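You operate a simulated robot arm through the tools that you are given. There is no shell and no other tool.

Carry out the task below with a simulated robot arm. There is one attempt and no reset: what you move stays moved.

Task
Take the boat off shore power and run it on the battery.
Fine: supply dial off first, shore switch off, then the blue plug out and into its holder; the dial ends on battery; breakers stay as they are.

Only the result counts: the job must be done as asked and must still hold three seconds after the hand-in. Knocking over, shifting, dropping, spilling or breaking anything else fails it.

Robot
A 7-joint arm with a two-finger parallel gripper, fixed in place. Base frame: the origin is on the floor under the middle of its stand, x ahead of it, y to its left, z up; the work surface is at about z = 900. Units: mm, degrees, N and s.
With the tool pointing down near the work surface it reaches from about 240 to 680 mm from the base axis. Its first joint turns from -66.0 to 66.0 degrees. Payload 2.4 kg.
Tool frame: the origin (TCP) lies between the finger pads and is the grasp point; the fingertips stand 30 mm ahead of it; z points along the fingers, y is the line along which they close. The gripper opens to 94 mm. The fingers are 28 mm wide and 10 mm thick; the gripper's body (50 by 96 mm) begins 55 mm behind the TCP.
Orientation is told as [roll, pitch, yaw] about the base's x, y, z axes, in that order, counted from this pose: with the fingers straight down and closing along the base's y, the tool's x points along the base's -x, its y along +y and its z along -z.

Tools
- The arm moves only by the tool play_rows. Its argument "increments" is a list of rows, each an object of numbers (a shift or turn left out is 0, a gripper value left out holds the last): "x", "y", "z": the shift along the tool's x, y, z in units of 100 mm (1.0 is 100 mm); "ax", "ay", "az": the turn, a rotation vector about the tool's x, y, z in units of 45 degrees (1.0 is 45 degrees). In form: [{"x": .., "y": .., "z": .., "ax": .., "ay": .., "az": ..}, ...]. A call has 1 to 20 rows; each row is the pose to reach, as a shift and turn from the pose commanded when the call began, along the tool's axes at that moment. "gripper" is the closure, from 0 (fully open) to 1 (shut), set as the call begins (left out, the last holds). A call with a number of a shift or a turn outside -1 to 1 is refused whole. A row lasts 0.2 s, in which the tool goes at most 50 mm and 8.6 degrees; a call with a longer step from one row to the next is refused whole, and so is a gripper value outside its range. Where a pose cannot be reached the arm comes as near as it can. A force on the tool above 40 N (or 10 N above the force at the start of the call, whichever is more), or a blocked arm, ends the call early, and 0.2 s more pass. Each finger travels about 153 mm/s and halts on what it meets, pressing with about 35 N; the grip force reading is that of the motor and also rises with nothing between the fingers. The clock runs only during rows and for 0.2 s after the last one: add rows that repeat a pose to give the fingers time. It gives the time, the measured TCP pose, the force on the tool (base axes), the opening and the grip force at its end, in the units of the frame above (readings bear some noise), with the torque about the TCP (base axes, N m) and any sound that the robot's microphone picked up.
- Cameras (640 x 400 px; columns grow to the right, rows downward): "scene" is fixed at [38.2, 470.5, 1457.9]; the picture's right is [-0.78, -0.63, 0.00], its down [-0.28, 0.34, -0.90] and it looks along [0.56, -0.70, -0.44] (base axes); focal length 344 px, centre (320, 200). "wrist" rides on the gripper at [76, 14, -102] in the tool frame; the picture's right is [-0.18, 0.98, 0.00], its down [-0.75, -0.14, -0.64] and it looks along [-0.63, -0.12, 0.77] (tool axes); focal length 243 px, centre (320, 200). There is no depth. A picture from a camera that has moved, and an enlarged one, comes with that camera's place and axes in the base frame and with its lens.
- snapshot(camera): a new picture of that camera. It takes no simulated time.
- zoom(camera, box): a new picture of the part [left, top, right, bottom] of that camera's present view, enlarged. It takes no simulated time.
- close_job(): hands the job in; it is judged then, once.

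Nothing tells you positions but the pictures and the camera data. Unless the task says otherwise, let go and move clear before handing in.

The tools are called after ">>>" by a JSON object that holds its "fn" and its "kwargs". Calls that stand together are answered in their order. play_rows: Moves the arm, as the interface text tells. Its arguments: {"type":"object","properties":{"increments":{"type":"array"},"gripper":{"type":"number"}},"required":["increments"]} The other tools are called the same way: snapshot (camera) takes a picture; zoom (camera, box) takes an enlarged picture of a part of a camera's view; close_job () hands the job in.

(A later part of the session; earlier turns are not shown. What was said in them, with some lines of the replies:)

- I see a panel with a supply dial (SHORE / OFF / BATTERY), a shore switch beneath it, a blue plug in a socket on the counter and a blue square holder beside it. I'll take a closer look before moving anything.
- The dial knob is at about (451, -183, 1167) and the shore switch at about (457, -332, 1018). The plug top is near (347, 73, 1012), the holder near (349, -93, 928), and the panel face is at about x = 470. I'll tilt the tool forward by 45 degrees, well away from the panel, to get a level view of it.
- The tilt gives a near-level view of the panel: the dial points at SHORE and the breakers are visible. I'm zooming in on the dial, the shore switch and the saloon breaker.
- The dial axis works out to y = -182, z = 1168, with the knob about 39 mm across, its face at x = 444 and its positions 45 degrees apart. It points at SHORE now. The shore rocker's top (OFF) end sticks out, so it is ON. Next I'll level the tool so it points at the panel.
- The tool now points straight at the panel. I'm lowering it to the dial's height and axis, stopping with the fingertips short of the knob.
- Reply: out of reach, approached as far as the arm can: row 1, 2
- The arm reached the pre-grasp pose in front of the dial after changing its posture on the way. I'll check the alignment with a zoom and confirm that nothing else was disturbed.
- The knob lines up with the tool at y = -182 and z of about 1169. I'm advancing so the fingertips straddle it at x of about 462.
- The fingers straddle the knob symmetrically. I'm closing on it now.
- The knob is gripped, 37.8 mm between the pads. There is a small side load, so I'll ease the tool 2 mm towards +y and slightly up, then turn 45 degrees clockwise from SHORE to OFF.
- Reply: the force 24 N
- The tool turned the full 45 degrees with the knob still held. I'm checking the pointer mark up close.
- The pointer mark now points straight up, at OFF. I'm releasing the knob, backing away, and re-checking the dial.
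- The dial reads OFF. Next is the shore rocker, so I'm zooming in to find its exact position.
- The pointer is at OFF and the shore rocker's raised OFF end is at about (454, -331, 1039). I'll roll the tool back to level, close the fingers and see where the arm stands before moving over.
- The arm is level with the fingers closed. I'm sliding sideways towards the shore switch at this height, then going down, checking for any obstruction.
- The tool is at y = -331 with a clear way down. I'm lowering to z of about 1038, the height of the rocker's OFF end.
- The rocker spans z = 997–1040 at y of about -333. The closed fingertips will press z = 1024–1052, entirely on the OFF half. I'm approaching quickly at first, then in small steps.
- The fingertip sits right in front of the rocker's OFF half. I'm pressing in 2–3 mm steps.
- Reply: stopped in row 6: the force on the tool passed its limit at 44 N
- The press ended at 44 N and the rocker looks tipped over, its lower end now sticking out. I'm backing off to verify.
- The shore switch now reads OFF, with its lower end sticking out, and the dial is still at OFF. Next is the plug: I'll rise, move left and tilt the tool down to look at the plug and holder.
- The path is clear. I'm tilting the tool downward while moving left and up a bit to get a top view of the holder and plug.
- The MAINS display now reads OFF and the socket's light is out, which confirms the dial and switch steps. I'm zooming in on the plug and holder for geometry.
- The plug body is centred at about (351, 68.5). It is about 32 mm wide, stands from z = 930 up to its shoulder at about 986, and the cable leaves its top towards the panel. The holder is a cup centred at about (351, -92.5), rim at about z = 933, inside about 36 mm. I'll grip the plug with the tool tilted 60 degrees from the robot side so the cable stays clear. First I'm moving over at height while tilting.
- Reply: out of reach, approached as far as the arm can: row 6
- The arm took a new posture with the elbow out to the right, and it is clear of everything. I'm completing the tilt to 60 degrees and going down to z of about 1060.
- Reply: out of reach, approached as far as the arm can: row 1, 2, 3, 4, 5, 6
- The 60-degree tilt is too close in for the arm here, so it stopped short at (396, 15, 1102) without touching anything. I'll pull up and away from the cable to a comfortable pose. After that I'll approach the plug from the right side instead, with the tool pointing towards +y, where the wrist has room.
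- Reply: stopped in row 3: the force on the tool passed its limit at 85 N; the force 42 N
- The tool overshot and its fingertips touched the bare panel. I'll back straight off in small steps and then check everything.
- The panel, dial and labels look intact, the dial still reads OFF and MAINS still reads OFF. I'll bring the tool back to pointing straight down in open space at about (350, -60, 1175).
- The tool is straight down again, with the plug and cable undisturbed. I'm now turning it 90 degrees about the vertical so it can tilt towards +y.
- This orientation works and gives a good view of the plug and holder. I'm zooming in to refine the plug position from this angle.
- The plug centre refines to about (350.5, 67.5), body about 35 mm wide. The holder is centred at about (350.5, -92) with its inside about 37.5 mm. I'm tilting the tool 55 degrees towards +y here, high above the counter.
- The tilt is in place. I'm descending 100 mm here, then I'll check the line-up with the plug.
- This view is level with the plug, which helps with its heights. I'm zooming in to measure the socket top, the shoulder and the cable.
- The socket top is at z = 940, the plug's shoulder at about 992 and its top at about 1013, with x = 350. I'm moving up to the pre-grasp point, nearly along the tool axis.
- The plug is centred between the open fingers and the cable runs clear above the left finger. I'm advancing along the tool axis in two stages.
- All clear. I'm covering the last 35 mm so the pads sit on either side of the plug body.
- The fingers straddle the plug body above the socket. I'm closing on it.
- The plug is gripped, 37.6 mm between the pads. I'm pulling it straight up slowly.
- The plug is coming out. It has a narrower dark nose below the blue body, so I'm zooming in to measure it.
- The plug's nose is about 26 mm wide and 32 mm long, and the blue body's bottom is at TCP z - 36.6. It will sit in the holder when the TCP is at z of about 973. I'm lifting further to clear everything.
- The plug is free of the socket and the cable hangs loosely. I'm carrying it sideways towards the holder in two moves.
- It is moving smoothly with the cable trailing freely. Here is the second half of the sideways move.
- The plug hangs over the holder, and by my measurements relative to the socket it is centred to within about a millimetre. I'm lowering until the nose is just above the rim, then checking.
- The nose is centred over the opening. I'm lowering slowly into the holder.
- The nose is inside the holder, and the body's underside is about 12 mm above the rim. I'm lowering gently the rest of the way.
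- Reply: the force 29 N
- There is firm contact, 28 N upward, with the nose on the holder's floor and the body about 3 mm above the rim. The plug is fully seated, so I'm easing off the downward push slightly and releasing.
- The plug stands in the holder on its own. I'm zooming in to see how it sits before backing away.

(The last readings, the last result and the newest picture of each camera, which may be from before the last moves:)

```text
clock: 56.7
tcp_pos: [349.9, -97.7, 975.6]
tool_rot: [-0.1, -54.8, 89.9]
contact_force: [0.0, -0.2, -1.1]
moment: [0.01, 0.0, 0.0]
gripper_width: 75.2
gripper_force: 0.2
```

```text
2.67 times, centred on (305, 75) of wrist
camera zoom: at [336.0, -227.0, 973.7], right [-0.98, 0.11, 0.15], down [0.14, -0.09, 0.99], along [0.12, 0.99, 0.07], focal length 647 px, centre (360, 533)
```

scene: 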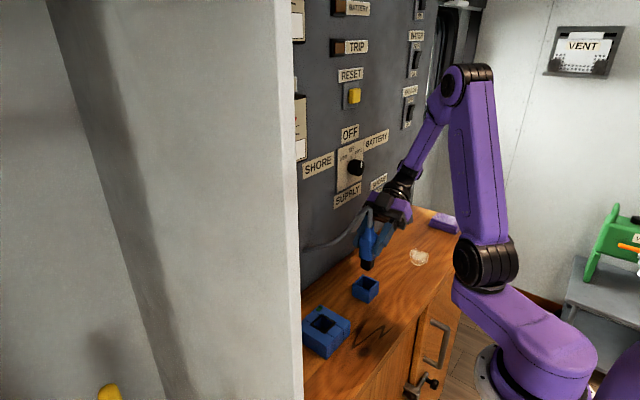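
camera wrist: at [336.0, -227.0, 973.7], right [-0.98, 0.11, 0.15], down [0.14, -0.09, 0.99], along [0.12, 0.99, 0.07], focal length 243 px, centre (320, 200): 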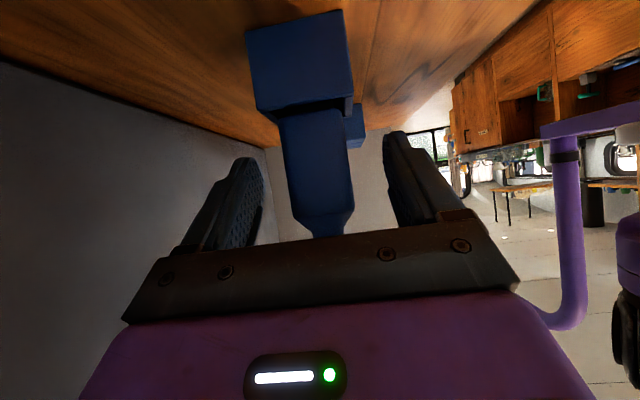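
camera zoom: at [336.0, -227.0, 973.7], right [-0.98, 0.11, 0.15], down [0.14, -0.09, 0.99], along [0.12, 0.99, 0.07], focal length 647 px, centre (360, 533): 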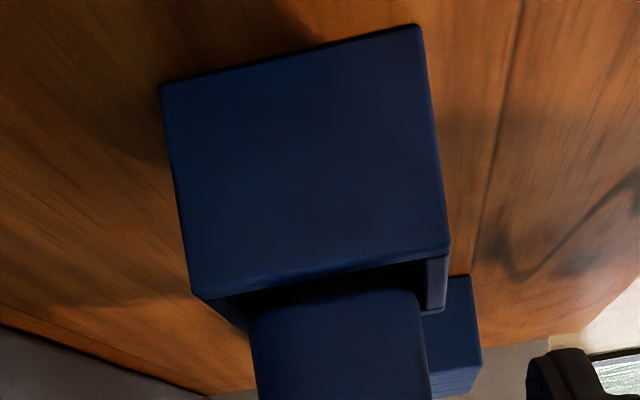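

The plug sits upright in the holder with its nose inside. I'm retreating back along the tool axis, away from the cable.

>>> {"fn": "play_rows", "kwargs": {"increments": [{"z": -0.15}, {"z": -0.35}, {"z": -0.6}, {"z": -0.9}, {"z": -0.9}], "gripper": 0.2}}

>>> {"fn": "snapshot", "kwargs": {"camera": "scene"}}

>>> {"fn": "zoom", "kwargs": {"camera": "scene", "box": [345, 230, 405, 310]}}

>>> {"fn": "zoom", "kwargs": {"camera": "wrist", "box": [230, 0, 410, 200]}}

```text
clock: 57.9
tcp_pos: [349.8, -171.7, 1029.3]
tool_rot: [0.0, -54.8, 90.0]
contact_force: [0.2, 1.3, -0.1]
moment: [0.0, -0.01, 0.03]
gripper_width: 75.3
gripper_force: 0.0
```

```text
taken
```

scene: 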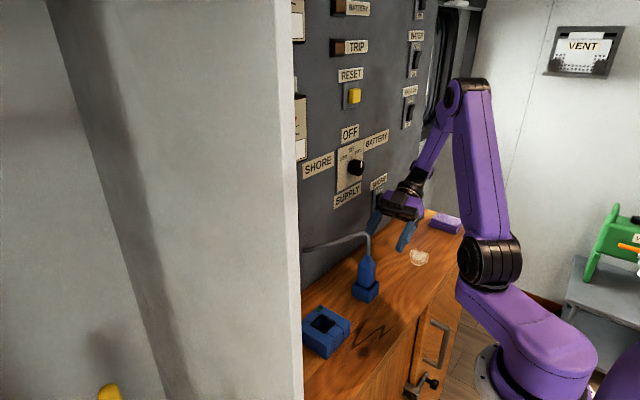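

```text
5.00 times, centred on (375, 270) of scene
camera zoom: at [38.2, 470.5, 1457.9], right [-0.78, -0.63, 0.0], down [-0.28, 0.34, -0.9], along [0.56, -0.7, -0.44], focal length 1718 px, centre (45, -150)
```

zoom: 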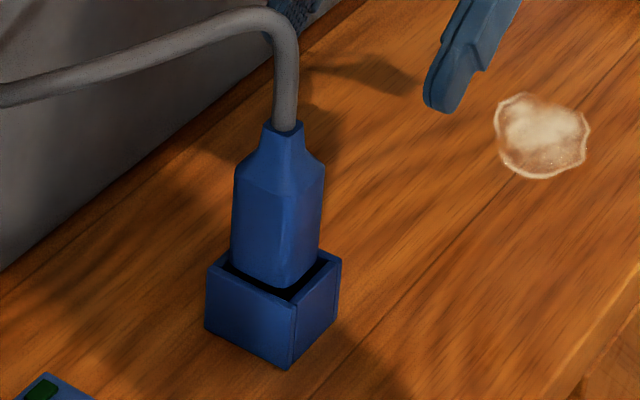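

```text
2.00 times, centred on (320, 100) of wrist
camera zoom: at [335.7, -301.4, 1025.4], right [-0.98, 0.11, 0.15], down [0.14, -0.09, 0.99], along [0.12, 0.99, 0.07], focal length 485 px, centre (320, 400)
```

zoom: 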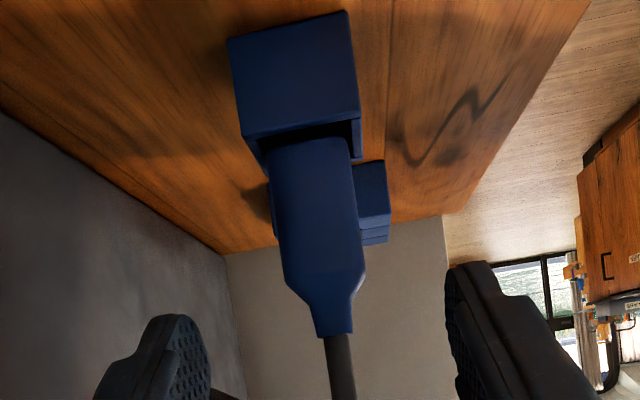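

The plug is standing stably in the holder. Now the dial has to go to BATTERY, so I'm rising first, then swinging the tool round to face the panel again.

>>> {"fn": "play_rows", "kwargs": {"increments": [{"x": -0.205, "z": -0.143}, {"x": -0.41, "z": -0.287}, {"x": -0.614, "z": -0.43}, {"x": -0.819, "z": -0.574}, {"x": -0.819, "z": -0.574}], "gripper": 0.2}}

>>> {"fn": "play_rows", "kwargs": {"increments": [{"x": -0.11, "z": -0.08}, {"x": -0.22, "z": -0.16}, {"x": -0.336, "z": -0.235}, {"x": -0.336, "z": -0.235}], "gripper": 0.2}}

>>> {"fn": "play_rows", "kwargs": {"increments": [{"ax": 0.137, "az": 0.096}, {"ax": 0.273, "az": 0.191}, {"ax": 0.41, "az": 0.287}, {"ax": 0.546, "az": 0.383}, {"ax": 0.683, "az": 0.478}, {"ax": 0.819, "az": 0.574}, {"ax": 0.819, "az": 0.574}], "gripper": 0.2}}

>>> {"fn": "snapshot", "kwargs": {"camera": "scene"}}

```text
clock: 59.1
tcp_pos: [348.6, -172.2, 1127.9]
tool_rot: [0.1, -54.8, 89.9]
contact_force: [0.1, -1.2, -0.2]
moment: [0.0, -0.01, 0.03]
gripper_width: 75.1
gripper_force: 0.1
```

```text
clock: 60.1
tcp_pos: [350.1, -172.2, 1168.6]
tool_rot: [-0.1, -55.0, 89.9]
contact_force: [-0.5, -0.3, -0.6]
moment: [0.01, 0.02, -0.01]
gripper_width: 75.0
gripper_force: 0.1
```

```text
clock: 61.7
tcp_pos: [349.9, -172.4, 1170.7]
tool_rot: [-0.1, -54.9, 44.8]
contact_force: [0.4, -0.8, 0.4]
moment: [-0.01, -0.02, -0.01]
gripper_width: 75.5
gripper_force: 0.1
```

```text
taken
```

scene: 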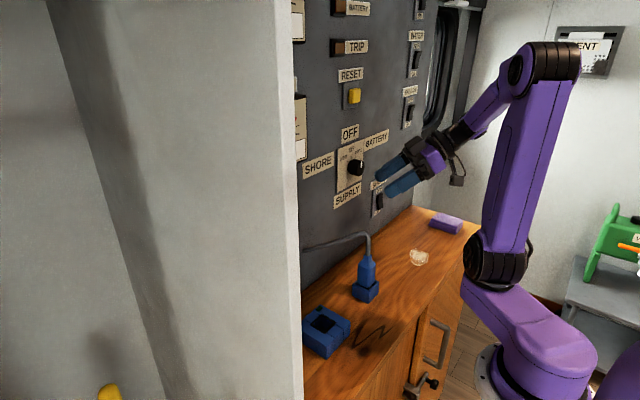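

The swing is going smoothly. I'm completing the turn to face the panel while shifting slightly forward, to (380, -181).

>>> {"fn": "play_rows", "kwargs": {"increments": [{"x": -0.014, "y": -0.046, "z": 0.02, "ax": 0.137, "az": 0.096}, {"x": -0.028, "y": -0.092, "z": 0.041, "ax": 0.273, "az": 0.191}, {"x": -0.043, "y": -0.138, "z": 0.061, "ax": 0.41, "az": 0.287}, {"x": -0.057, "y": -0.184, "z": 0.081, "ax": 0.546, "az": 0.383}, {"x": -0.071, "y": -0.23, "z": 0.102, "ax": 0.683, "az": 0.478}, {"x": -0.085, "y": -0.276, "z": 0.122, "ax": 0.819, "az": 0.574}, {"x": -0.085, "y": -0.276, "z": 0.122, "ax": 0.819, "az": 0.574}], "gripper": 0.2}}

>>> {"fn": "snapshot", "kwargs": {"camera": "scene"}}

>>> {"fn": "snapshot", "kwargs": {"camera": "wrist"}}

```text
clock: 63.3
tcp_pos: [380.6, -180.8, 1168.9]
tool_rot: [-0.2, -55.0, -0.1]
contact_force: [0.4, -0.6, -0.2]
moment: [-0.03, 0.02, 0.0]
gripper_width: 75.3
gripper_force: 0.0
```

```text
taken
```

scene: 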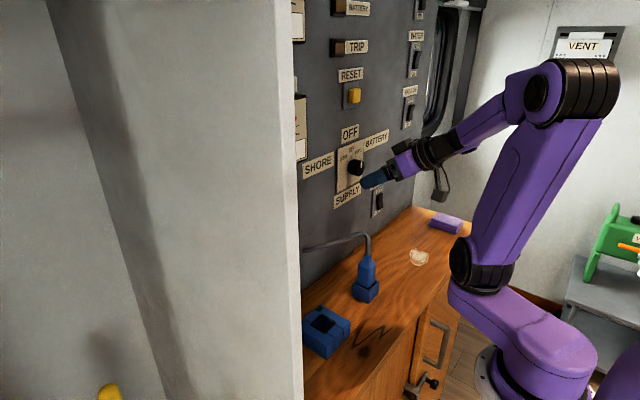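

```text
taken
camera wrist: at [253.1, -166.9, 1166.2], right [0.11, 0.98, 0.15], down [-0.09, -0.14, 0.99], along [0.99, -0.12, 0.08], focal length 243 px, centre (320, 200)
```

wrist: 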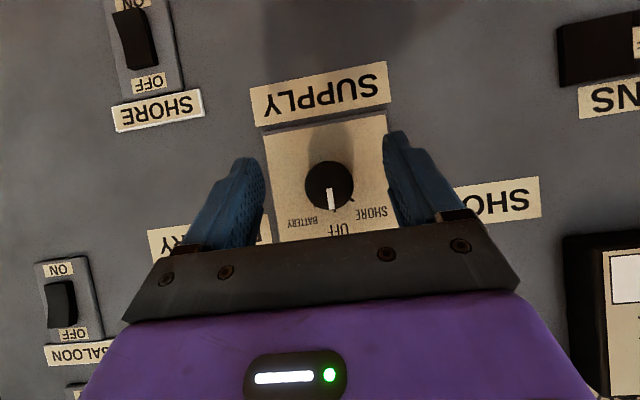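

The dial still reads OFF. I'm levelling the tool for the dial grip.

>>> {"fn": "play_rows", "kwargs": {"increments": [{"ay": -0.155}, {"ay": -0.31}, {"ay": -0.465}, {"ay": -0.62}, {"ay": -0.778}, {"ay": -0.778}], "gripper": 0.2}}

>>> {"fn": "snapshot", "kwargs": {"camera": "scene"}}

>>> {"fn": "snapshot", "kwargs": {"camera": "wrist"}}

```text
clock: 64.7
tcp_pos: [380.5, -180.9, 1169.5]
tool_rot: [-114.5, -89.8, 114.4]
contact_force: [0.9, -0.3, 0.3]
moment: [-0.02, 0.0, 0.01]
gripper_width: 75.4
gripper_force: 0.1
```

```text
taken
```

scene: 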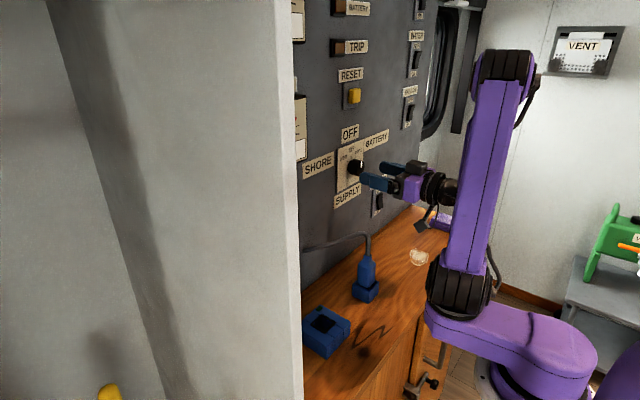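

```text
taken
camera wrist: at [277.8, -167.4, 1093.8], right [0.0, 0.98, 0.18], down [-0.64, -0.14, 0.75], along [0.77, -0.12, 0.63], focal length 243 px, centre (320, 200)
```

wrist: 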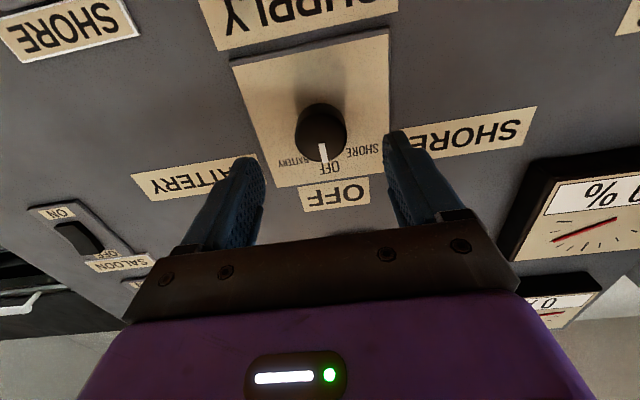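

The tool is aligned with the dial axis as before. I'm advancing 52 mm and gripping the knob.

>>> {"fn": "play_rows", "kwargs": {"increments": [{"x": -0.005, "y": 0.004, "z": 0.15}, {"x": -0.005, "y": 0.004, "z": 0.3}, {"x": -0.005, "y": 0.004, "z": 0.42}, {"x": -0.005, "y": 0.004, "z": 0.52}, {"x": -0.005, "y": 0.004, "z": 0.52}], "gripper": 0.2}}

>>> {"fn": "snapshot", "kwargs": {"camera": "wrist"}}

```text
clock: 65.9
tcp_pos: [431.1, -179.4, 1168.7]
tool_rot: [-74.4, -89.9, 74.4]
contact_force: [0.6, 0.3, 0.5]
moment: [0.03, -0.04, -0.04]
gripper_width: 75.5
gripper_force: 0.0
```

```text
taken
camera wrist: at [329.8, -167.2, 1094.1], right [0.0, 0.98, 0.18], down [-0.64, -0.14, 0.75], along [0.77, -0.12, 0.63], focal length 243 px, centre (320, 200)
```

wrist: 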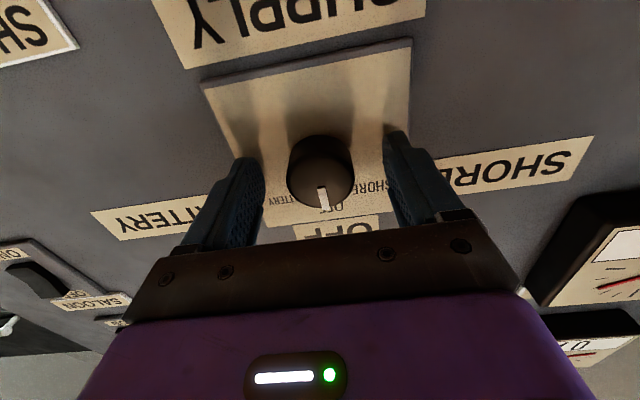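

The fingers straddle the knob as before. I'm closing on it.

>>> {"fn": "play_rows", "kwargs": {"increments": [{"z": 0.0}, {"z": 0.0}, {"z": 0.0}], "gripper": 1.0}}

```text
clock: 66.7
tcp_pos: [432.5, -180.3, 1169.5]
tool_rot: [-74.6, -89.9, 74.5]
contact_force: [2.5, 0.6, -1.6]
moment: [0.0, -0.17, 0.65]
gripper_width: 37.7
gripper_force: 44.5
```

The knob is gripped cleanly with almost no side load. I'm turning it 45 degrees clockwise, from OFF to BATTERY.

>>> {"fn": "play_rows", "kwargs": {"increments": [{"az": 0.15}, {"az": 0.3}, {"az": 0.45}, {"az": 0.6}, {"az": 0.75}, {"az": 0.9}, {"az": 1.0}, {"az": 1.0}], "gripper": 1.0}}

>>> {"fn": "zoom", "kwargs": {"camera": "wrist", "box": [240, 100, 420, 240]}}

```text
clock: 68.5
tcp_pos: [432.0, -179.0, 1170.6]
tool_rot: [89.9, -45.0, -90.0]
contact_force: [-7.8, 3.2, -1.5]
moment: [-0.01, -0.11, 1.23]
gripper_width: 37.8
gripper_force: 45.6
```

```text
2.86 times, centred on (330, 170) of wrist
camera zoom: at [329.8, -117.0, 1126.6], right [0.0, 0.57, 0.82], down [-0.64, -0.63, 0.43], along [0.77, -0.53, 0.36], focal length 693 px, centre (291, 286)
```

zoom: 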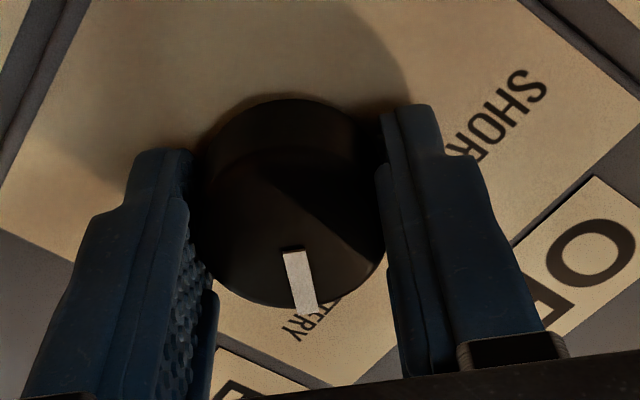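

The mark now points at BATTERY, exactly 45 degrees to the right of up. I'm releasing and backing away.

>>> {"fn": "play_rows", "kwargs": {"increments": [{"z": 0.0}, {"z": 0.0}, {"z": 0.0}, {"z": -0.2}, {"z": -0.45}, {"z": -0.7}, {"z": -0.7}], "gripper": 0.2}}

>>> {"fn": "snapshot", "kwargs": {"camera": "scene"}}

>>> {"fn": "zoom", "kwargs": {"camera": "scene", "box": [295, 100, 425, 230]}}

>>> {"fn": "snapshot", "kwargs": {"camera": "wrist"}}

>>> {"fn": "zoom", "kwargs": {"camera": "scene", "box": [295, 220, 415, 370]}}

```text
clock: 70.1
tcp_pos: [363.5, -180.8, 1169.4]
tool_rot: [90.1, -45.1, -90.1]
contact_force: [-0.2, 0.2, 0.1]
moment: [0.01, 0.04, -0.02]
gripper_width: 74.9
gripper_force: 0.0
```

```text
taken
```

scene: 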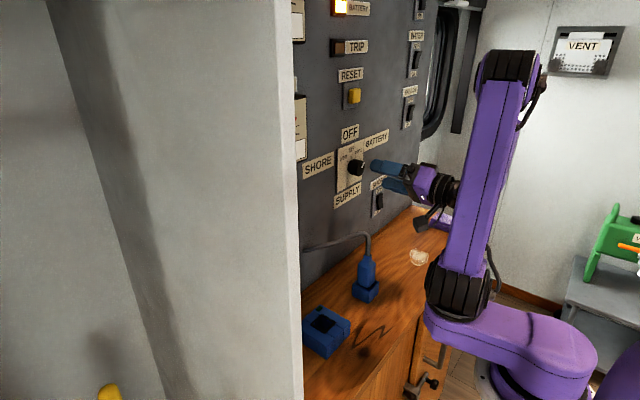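

```text
3.08 times, centred on (360, 165) of scene
camera zoom: at [38.2, 470.6, 1457.9], right [-0.78, -0.63, 0.0], down [-0.28, 0.34, -0.9], along [0.56, -0.7, -0.44], focal length 1057 px, centre (197, 308)
```

zoom: 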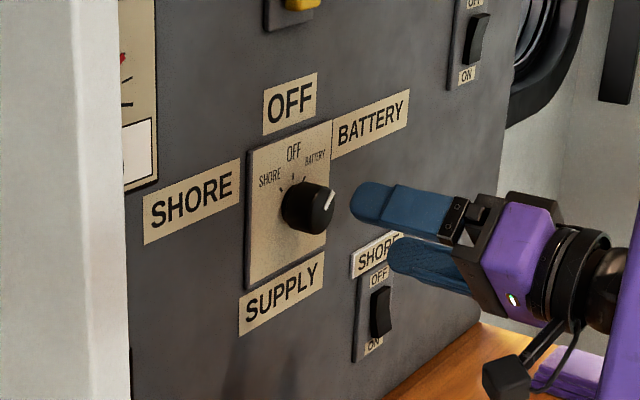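

```text
taken
camera wrist: at [259.7, -117.2, 1125.8], right [0.0, 0.57, 0.82], down [-0.64, -0.63, 0.43], along [0.77, -0.53, 0.36], focal length 243 px, centre (320, 200)
```

wrist: 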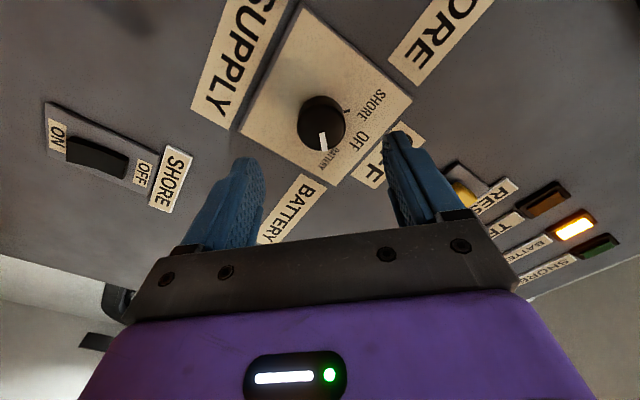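

```text
2.67 times, centred on (355, 295) of scene
camera zoom: at [38.2, 470.6, 1457.9], right [-0.78, -0.63, 0.0], down [-0.28, 0.34, -0.9], along [0.56, -0.7, -0.44], focal length 916 px, centre (227, -53)
```

zoom: 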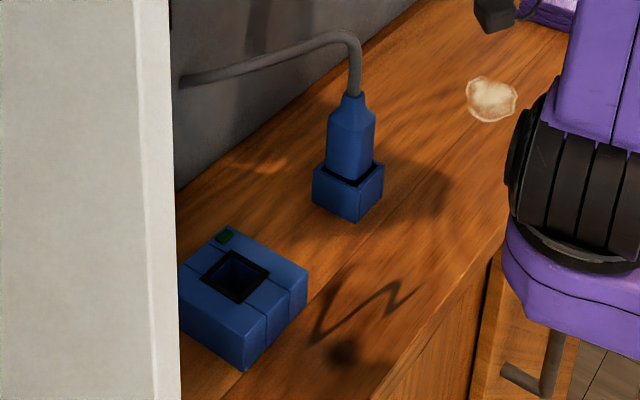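

The BATTERY lamp is lit, TRIP and SHORE lamps are off, the shore switch is off and the plug stands in its holder. I'm making a last check of the breakers and the rest of the counter before handing in.

>>> {"fn": "zoom", "kwargs": {"camera": "scene", "box": [290, 0, 450, 130]}}

>>> {"fn": "zoom", "kwargs": {"camera": "scene", "box": [345, 230, 405, 310]}}

>>> {"fn": "zoom", "kwargs": {"camera": "wrist", "box": [430, 140, 640, 290]}}

```text
3.08 times, centred on (370, 65) of scene
camera zoom: at [38.2, 470.6, 1457.9], right [-0.78, -0.63, 0.0], down [-0.28, 0.34, -0.9], along [0.56, -0.7, -0.44], focal length 1057 px, centre (166, 615)
```

zoom: 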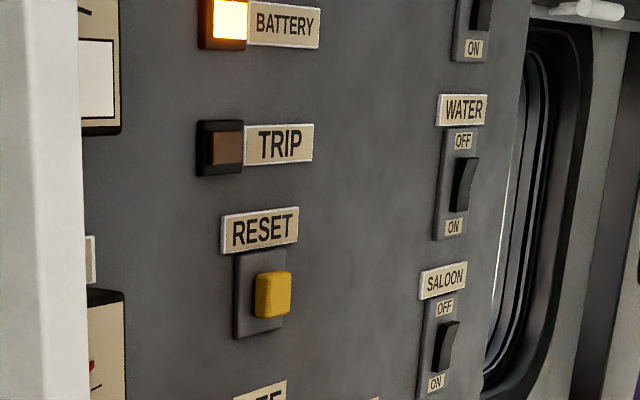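

```text
5.00 times, centred on (375, 270) of scene
camera zoom: at [38.2, 470.6, 1457.9], right [-0.78, -0.63, 0.0], down [-0.28, 0.34, -0.9], along [0.56, -0.7, -0.44], focal length 1718 px, centre (45, -150)
```

zoom: 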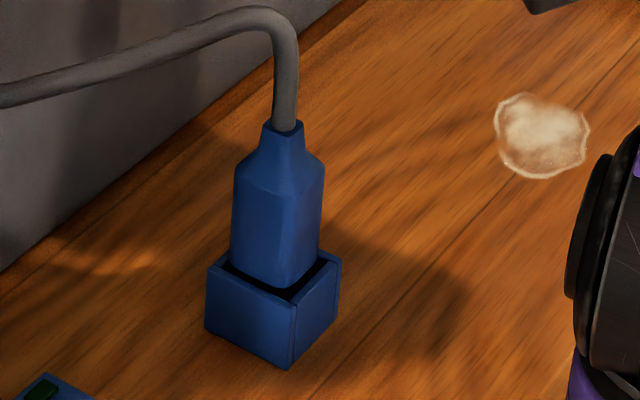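

```text
2.67 times, centred on (535, 215) of wrist
camera zoom: at [259.7, -117.2, 1125.8], right [0.0, 0.57, 0.82], down [-0.64, -0.63, 0.43], along [0.77, -0.53, 0.36], focal length 647 px, centre (-253, 160)
```

zoom: 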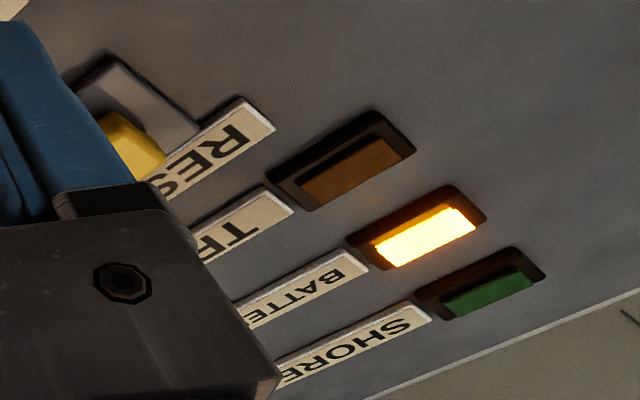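

The dial is on BATTERY with its lamp lit, and the TRIP and SHORE lamps are off. The shore switch is off, the plug is stable in its holder, the visible breakers are unchanged and the arm is clear. I'm handing the job in.

>>> {"fn": "close_job", "kwargs": {}}

```text
The job is handed in.
```

The boat is off shore power and running on the battery, and I've handed the job in. I don't have the judging result.

- **Supply dial:** I turned it from SHORE to OFF first, and to BATTERY last. The BATTERY lamp is lit, and the SHORE and TRIP lamps are off.
- **Shore switch:** It is off. The MAINS display and the socket light were both off when I checked before pulling the plug.
- **Blue plug:** It is out of the socket and standing upright in its holder. It had not moved in later pictures.
- **Breakers:** I didn't touch them. Water and saloon look the same as at the start, and I saw no change on the one partly visible above them.

One thing did not go cleanly. While I was repositioning for the plug, the arm overshot and its fingertips hit the bare panel between the dial and the MAINS display, reading 85 N. I saw no damage, and no dial, switch or label had changed.
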